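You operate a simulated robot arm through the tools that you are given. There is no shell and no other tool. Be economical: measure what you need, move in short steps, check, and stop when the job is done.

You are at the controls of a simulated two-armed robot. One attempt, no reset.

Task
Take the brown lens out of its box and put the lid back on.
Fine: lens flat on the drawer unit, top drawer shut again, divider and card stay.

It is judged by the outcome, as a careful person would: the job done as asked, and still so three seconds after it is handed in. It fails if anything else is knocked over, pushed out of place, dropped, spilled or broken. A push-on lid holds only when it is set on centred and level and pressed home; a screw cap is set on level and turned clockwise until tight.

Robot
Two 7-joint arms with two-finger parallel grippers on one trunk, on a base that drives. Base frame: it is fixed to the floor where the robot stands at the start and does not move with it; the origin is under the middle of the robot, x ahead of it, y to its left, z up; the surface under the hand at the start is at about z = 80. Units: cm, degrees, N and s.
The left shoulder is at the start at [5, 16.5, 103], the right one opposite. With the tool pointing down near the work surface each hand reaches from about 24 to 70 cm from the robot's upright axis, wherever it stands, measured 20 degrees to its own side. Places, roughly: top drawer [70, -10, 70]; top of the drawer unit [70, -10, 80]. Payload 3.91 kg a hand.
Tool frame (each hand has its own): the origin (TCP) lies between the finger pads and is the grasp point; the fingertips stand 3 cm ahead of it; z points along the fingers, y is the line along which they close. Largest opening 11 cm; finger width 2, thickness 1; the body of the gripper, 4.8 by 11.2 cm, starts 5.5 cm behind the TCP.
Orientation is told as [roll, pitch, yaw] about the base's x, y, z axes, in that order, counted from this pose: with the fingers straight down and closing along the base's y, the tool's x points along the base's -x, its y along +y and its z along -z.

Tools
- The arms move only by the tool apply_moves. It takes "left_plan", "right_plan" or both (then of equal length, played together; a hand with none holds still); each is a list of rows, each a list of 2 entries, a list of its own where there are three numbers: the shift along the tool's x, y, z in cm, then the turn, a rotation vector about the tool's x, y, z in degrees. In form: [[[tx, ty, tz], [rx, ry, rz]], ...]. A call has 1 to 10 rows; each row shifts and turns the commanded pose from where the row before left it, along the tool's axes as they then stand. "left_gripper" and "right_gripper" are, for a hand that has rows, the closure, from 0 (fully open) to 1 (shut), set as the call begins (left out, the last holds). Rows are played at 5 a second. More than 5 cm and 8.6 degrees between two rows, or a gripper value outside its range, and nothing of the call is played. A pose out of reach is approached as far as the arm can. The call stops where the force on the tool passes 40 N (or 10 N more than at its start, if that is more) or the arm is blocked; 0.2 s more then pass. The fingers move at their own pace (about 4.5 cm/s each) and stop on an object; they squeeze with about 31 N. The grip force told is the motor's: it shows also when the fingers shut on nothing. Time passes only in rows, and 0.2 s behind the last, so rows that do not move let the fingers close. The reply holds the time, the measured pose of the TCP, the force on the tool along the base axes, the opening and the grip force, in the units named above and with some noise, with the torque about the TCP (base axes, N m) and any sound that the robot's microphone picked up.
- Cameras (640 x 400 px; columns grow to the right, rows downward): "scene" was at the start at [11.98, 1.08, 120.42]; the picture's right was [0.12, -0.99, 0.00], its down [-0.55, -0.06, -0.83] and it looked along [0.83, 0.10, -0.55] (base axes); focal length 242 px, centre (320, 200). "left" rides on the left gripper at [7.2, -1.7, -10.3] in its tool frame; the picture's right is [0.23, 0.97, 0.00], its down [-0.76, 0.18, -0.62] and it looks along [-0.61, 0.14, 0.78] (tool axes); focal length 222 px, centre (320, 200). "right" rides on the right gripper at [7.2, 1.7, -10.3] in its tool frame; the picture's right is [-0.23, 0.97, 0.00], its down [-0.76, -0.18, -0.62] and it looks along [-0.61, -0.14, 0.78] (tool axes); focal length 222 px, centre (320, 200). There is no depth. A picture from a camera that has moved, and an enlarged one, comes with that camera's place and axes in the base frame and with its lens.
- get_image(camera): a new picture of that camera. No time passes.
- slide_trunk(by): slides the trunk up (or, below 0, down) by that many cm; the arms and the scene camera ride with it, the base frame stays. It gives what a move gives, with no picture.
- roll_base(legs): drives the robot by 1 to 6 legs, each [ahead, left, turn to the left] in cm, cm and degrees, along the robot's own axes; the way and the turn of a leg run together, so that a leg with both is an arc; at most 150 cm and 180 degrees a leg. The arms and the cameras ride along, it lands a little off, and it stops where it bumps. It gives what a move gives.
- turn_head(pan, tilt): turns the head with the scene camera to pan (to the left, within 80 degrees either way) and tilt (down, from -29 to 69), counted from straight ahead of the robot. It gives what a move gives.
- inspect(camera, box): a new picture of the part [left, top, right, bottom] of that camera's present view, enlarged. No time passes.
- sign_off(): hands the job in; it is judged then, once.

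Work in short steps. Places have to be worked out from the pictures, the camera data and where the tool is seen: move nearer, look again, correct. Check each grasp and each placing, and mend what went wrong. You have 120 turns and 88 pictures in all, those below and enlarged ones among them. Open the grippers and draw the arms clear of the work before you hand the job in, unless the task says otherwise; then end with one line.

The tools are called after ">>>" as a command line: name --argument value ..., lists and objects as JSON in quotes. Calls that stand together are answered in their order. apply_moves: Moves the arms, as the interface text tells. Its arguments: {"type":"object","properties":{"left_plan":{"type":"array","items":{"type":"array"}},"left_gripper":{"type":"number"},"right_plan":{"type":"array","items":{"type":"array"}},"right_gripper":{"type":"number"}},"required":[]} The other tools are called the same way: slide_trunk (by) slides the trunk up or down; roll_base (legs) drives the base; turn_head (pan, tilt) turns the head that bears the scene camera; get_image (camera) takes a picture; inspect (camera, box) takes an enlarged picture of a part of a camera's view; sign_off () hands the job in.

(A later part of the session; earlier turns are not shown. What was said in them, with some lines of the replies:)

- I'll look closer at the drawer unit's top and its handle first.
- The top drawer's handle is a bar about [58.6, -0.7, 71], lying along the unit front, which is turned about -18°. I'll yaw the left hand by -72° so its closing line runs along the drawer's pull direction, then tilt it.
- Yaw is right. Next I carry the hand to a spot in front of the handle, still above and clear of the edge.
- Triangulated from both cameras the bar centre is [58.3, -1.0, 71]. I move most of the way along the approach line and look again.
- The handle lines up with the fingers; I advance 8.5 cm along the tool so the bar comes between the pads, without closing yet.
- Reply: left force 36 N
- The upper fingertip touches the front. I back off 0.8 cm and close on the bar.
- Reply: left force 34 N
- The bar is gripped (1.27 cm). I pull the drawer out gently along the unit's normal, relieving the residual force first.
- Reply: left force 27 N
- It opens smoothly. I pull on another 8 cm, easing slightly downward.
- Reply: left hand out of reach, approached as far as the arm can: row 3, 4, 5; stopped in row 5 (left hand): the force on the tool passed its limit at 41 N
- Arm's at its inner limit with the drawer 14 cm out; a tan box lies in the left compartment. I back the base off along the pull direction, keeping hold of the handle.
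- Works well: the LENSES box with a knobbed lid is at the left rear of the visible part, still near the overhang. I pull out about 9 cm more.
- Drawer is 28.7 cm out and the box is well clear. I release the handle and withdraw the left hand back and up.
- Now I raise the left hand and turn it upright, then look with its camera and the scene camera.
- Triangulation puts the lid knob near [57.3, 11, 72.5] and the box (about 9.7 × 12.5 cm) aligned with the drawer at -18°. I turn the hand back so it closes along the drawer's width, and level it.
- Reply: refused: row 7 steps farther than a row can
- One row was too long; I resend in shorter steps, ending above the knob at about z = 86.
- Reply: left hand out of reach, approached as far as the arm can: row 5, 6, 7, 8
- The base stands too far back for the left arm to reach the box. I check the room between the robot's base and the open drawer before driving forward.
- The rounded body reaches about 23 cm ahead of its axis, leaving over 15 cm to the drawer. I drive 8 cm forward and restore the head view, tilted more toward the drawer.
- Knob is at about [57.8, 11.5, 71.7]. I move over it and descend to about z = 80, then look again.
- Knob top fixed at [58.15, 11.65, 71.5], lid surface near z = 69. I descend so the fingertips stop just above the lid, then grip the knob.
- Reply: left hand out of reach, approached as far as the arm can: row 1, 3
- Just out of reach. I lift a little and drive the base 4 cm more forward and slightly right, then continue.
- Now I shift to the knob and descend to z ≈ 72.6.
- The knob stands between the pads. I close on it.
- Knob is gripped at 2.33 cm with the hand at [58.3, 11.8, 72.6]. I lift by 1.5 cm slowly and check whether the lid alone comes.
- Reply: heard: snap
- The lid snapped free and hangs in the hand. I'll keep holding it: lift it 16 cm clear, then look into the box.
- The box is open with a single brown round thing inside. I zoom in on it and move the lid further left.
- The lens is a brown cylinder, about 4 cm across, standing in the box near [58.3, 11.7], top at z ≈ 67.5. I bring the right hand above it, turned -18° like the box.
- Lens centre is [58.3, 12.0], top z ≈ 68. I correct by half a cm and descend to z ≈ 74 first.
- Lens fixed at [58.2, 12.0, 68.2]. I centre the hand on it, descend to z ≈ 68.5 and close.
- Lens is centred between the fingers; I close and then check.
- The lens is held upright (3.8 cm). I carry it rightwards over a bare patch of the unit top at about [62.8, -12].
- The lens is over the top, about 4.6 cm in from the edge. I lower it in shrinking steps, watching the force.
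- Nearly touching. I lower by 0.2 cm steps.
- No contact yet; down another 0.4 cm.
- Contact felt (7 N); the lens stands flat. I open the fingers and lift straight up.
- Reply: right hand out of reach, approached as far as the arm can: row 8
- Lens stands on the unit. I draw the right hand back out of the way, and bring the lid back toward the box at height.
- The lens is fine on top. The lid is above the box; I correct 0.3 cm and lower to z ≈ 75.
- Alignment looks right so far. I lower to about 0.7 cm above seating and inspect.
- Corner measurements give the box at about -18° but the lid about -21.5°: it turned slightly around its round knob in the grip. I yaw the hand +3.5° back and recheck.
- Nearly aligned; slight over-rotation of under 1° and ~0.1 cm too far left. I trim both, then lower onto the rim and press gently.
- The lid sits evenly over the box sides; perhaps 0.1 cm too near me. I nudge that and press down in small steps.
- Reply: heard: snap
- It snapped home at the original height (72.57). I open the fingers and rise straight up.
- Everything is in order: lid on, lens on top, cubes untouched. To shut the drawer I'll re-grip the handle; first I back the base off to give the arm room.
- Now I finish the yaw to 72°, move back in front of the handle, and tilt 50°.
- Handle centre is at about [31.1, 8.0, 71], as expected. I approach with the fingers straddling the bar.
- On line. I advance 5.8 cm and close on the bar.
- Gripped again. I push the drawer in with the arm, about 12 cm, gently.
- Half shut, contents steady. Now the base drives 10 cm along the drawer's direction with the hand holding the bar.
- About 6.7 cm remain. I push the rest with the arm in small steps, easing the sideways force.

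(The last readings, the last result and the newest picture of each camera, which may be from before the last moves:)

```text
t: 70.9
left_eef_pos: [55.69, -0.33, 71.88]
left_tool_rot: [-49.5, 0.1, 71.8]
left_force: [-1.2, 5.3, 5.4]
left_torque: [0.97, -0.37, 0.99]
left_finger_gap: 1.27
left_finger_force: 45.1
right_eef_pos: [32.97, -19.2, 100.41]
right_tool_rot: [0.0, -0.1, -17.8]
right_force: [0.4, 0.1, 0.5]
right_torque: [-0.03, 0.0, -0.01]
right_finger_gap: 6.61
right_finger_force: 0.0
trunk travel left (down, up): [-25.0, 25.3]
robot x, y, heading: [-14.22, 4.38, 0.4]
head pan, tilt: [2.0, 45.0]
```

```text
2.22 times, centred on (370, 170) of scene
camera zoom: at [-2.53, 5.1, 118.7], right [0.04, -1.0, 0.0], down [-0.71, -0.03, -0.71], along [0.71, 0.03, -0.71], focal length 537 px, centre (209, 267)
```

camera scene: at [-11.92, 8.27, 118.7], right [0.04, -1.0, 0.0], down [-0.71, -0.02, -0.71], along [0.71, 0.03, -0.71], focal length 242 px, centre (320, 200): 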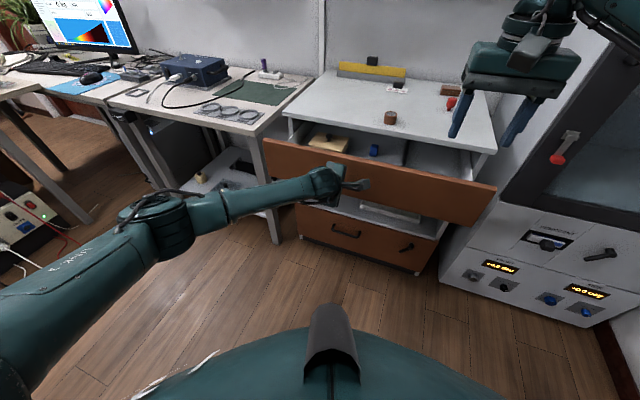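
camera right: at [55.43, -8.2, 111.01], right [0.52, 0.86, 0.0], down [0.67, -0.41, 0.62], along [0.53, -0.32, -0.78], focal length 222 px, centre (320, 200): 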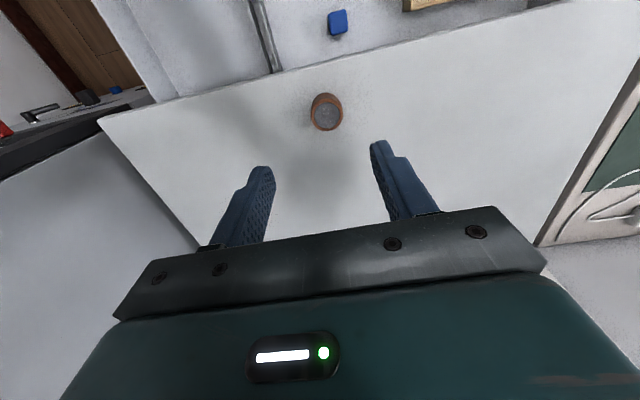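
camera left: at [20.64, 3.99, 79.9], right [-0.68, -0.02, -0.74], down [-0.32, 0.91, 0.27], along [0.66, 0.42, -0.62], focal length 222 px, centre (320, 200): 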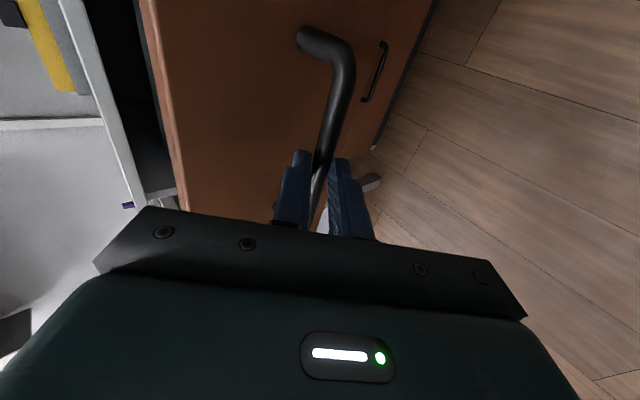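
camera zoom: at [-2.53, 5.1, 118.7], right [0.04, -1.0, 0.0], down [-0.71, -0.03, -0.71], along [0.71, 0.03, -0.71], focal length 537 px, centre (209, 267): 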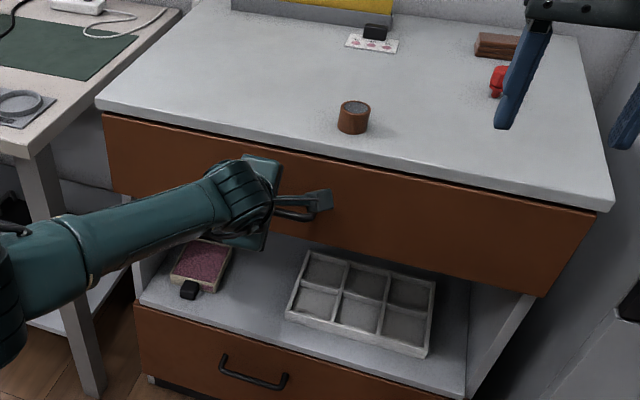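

Almost shut, roughly 1 cm left. I push on in small steps until it meets its stop.

>>> apply_moves --left_plan '[[[0, -0.3, 0.35], [0, 0, 0]], [[0, -0.26, 0.3], [0, 0, 0]], [[0, -0.2, 0.23], [0, 0, 0]], [[0, -0.13, 0.15], [0, 0, 0]], [[0, -0.13, 0.15], [0, 0, 0]], [[0, 0, 0], [0, 0, 0]]]'

>>> inspect --camera "scene" --box '[240, 80, 500, 260]'

```text
t: 71.7
left_eef_pos: [56.33, -0.56, 71.97]
left_tool_rot: [-49.1, 0.0, 72.1]
left_force: [-22.2, 9.3, 13.2]
left_torque: [0.26, 0.19, -0.05]
left_finger_gap: 1.3
left_finger_force: 44.7
right_eef_pos: [32.65, -18.99, 100.42]
right_tool_rot: [0.0, -0.1, -17.8]
right_force: [0.1, -0.4, 0.5]
right_torque: [0.01, -0.01, -0.03]
right_finger_gap: 6.64
right_finger_force: 0.0
trunk travel left (down, up): [-25.0, 25.3]
robot x, y, heading: [-13.74, 4.61, 0.4]
head pan, tilt: [2.0, 45.0]
stopped in row 4 (left hand): the force on the tool passed its limit at 43 N (the readings are from after the stop); the commanded pose is now the measured one
```

```text
2.22 times, centred on (370, 170) of scene
camera zoom: at [-2.83, 5.2, 118.74], right [0.04, -1.0, 0.0], down [-0.7, -0.03, -0.71], along [0.71, 0.03, -0.7], focal length 537 px, centre (209, 267)
```

zoom: 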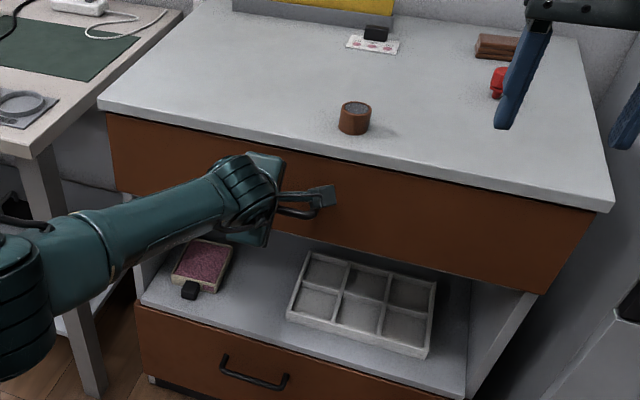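

The drawer met its stop (43 N) and the front is flush under the top as at the start. I open the fingers moderately and withdraw along the tool axis.

>>> apply_moves --left_plan '[[[0, 0, 0], [0, 0, 0]], [[0, 0, 0], [0, 0, 0]], [[0, 0, -1], [0, 0, 0]], [[0, 0, -3], [0, 0, 0]], [[0, 0, -4], [0, 0, 0]], [[0, 0, -4], [0, 0, 0]], [[0, -2, -3], [0, 0, 0]], [[0, -3, -3], [0, 0, 0]]]' --left_gripper 0.7

>>> get_image --camera "scene"

>>> get_image --camera "left"

```text
t: 73.5
left_eef_pos: [46.84, 2.29, 87.3]
left_tool_rot: [-48.7, 0.0, 72.0]
left_force: [-0.3, -0.1, 0.6]
left_torque: [0.03, 0.02, -0.01]
left_finger_gap: 3.29
left_finger_force: 0.0
right_eef_pos: [32.92, -19.11, 100.38]
right_tool_rot: [0.0, 0.0, -17.9]
right_force: [0.6, -0.4, 0.1]
right_torque: [0.0, 0.0, -0.01]
right_finger_gap: 6.61
right_finger_force: 0.1
trunk travel left (down, up): [-25.0, 25.3]
robot x, y, heading: [-13.72, 4.86, 0.3]
head pan, tilt: [2.0, 45.0]
```

```text
26 pictures are left
camera scene: at [-2.53, 5.11, 118.69], right [0.04, -1.0, 0.0], down [-0.71, -0.03, -0.71], along [0.71, 0.03, -0.71], focal length 242 px, centre (320, 200)
```

scene: 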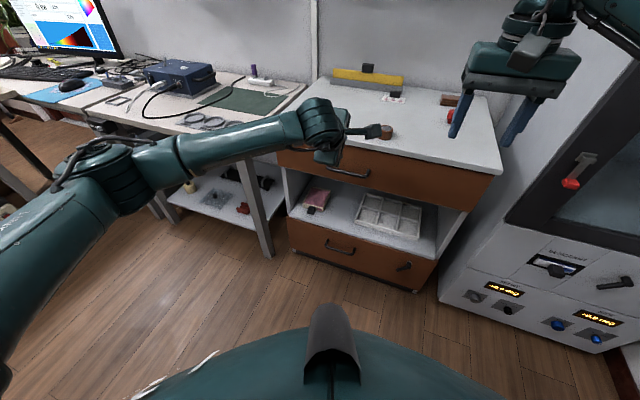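

```text
25 pictures are left
camera left: at [38.32, -2.38, 95.43], right [-0.68, -0.02, -0.73], down [-0.32, 0.91, 0.28], along [0.66, 0.42, -0.62], focal length 222 px, centre (320, 200)
```

left: 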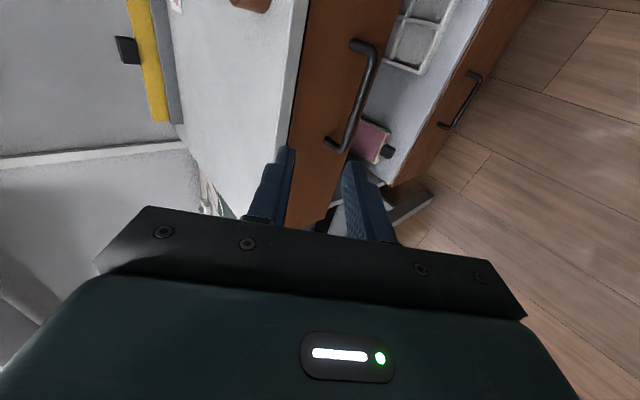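

The handle is back at its starting place (left end ≈ [59.8, 4.5]), so the drawer is shut. I open the grippers, draw back, and take a last look.

>>> apply_moves --left_plan '[[[0, -3, -3], [0, 0, 0]], [[0, -3, -3], [0, 0, 0]], [[0, 0, 0], [0, 0, 0]]]' --left_gripper 0

>>> roll_base --legs '[[-8, 2, 0]]'

>>> inspect --camera "scene" --box '[260, 50, 520, 230]'

```text
t: 74.3
left_eef_pos: [46.29, 2.86, 95.75]
left_tool_rot: [-48.8, 0.1, 72.1]
left_force: [-0.5, -1.0, -0.2]
left_torque: [0.01, 0.02, -0.02]
left_finger_gap: 10.37
left_finger_force: 0.1
right_eef_pos: [33.02, -19.22, 100.25]
right_tool_rot: [0.1, 0.0, -17.9]
right_force: [-0.7, 0.0, -0.4]
right_torque: [0.03, -0.02, 0.0]
right_finger_gap: 6.6
right_finger_force: 0.1
trunk travel left (down, up): [-25.0, 25.3]
robot x, y, heading: [-13.73, 4.92, 0.3]
head pan, tilt: [2.0, 45.0]
```

```text
t: 75.4
left_eef_pos: [38.09, 4.7, 95.74]
left_tool_rot: [-48.9, 0.1, 72.1]
left_force: [0.6, -0.4, 0.1]
left_torque: [0.01, -0.02, 0.0]
left_finger_gap: 10.98
left_finger_force: 0.0
right_eef_pos: [24.83, -17.23, 100.32]
right_tool_rot: [-0.1, 0.0, -17.9]
right_force: [0.9, 0.3, 0.6]
right_torque: [-0.01, 0.02, -0.01]
right_finger_gap: 6.61
right_finger_force: 0.2
trunk travel left (down, up): [-25.0, 25.3]
robot x, y, heading: [-22.11, 6.81, 0.1]
head pan, tilt: [2.0, 45.0]
```

```text
2.22 times, centred on (390, 140) of scene
camera zoom: at [-10.67, 7.11, 118.7], right [0.04, -1.0, 0.0], down [-0.71, -0.03, -0.71], along [0.71, 0.03, -0.71], focal length 537 px, centre (164, 333)
```

zoom: 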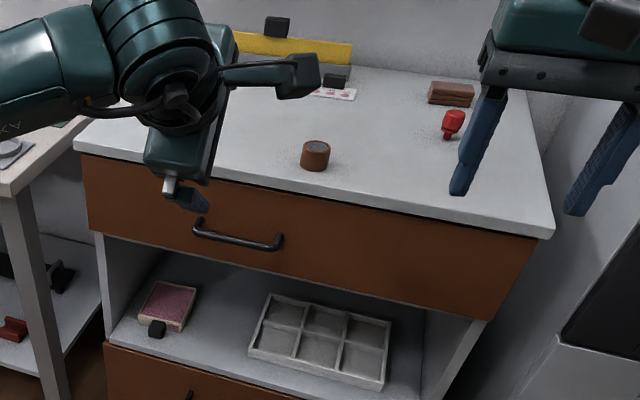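

The drawer is shut, the lens stands flat on the unit, everything else is in place and the arms are clear. I hand in.

>>> sign_off

```text
The job is handed in.
```

The brown lens is out and standing flat on the drawer unit. Its box is closed again with the lid snapped on, the top drawer is shut, and the divider and card are where they were.
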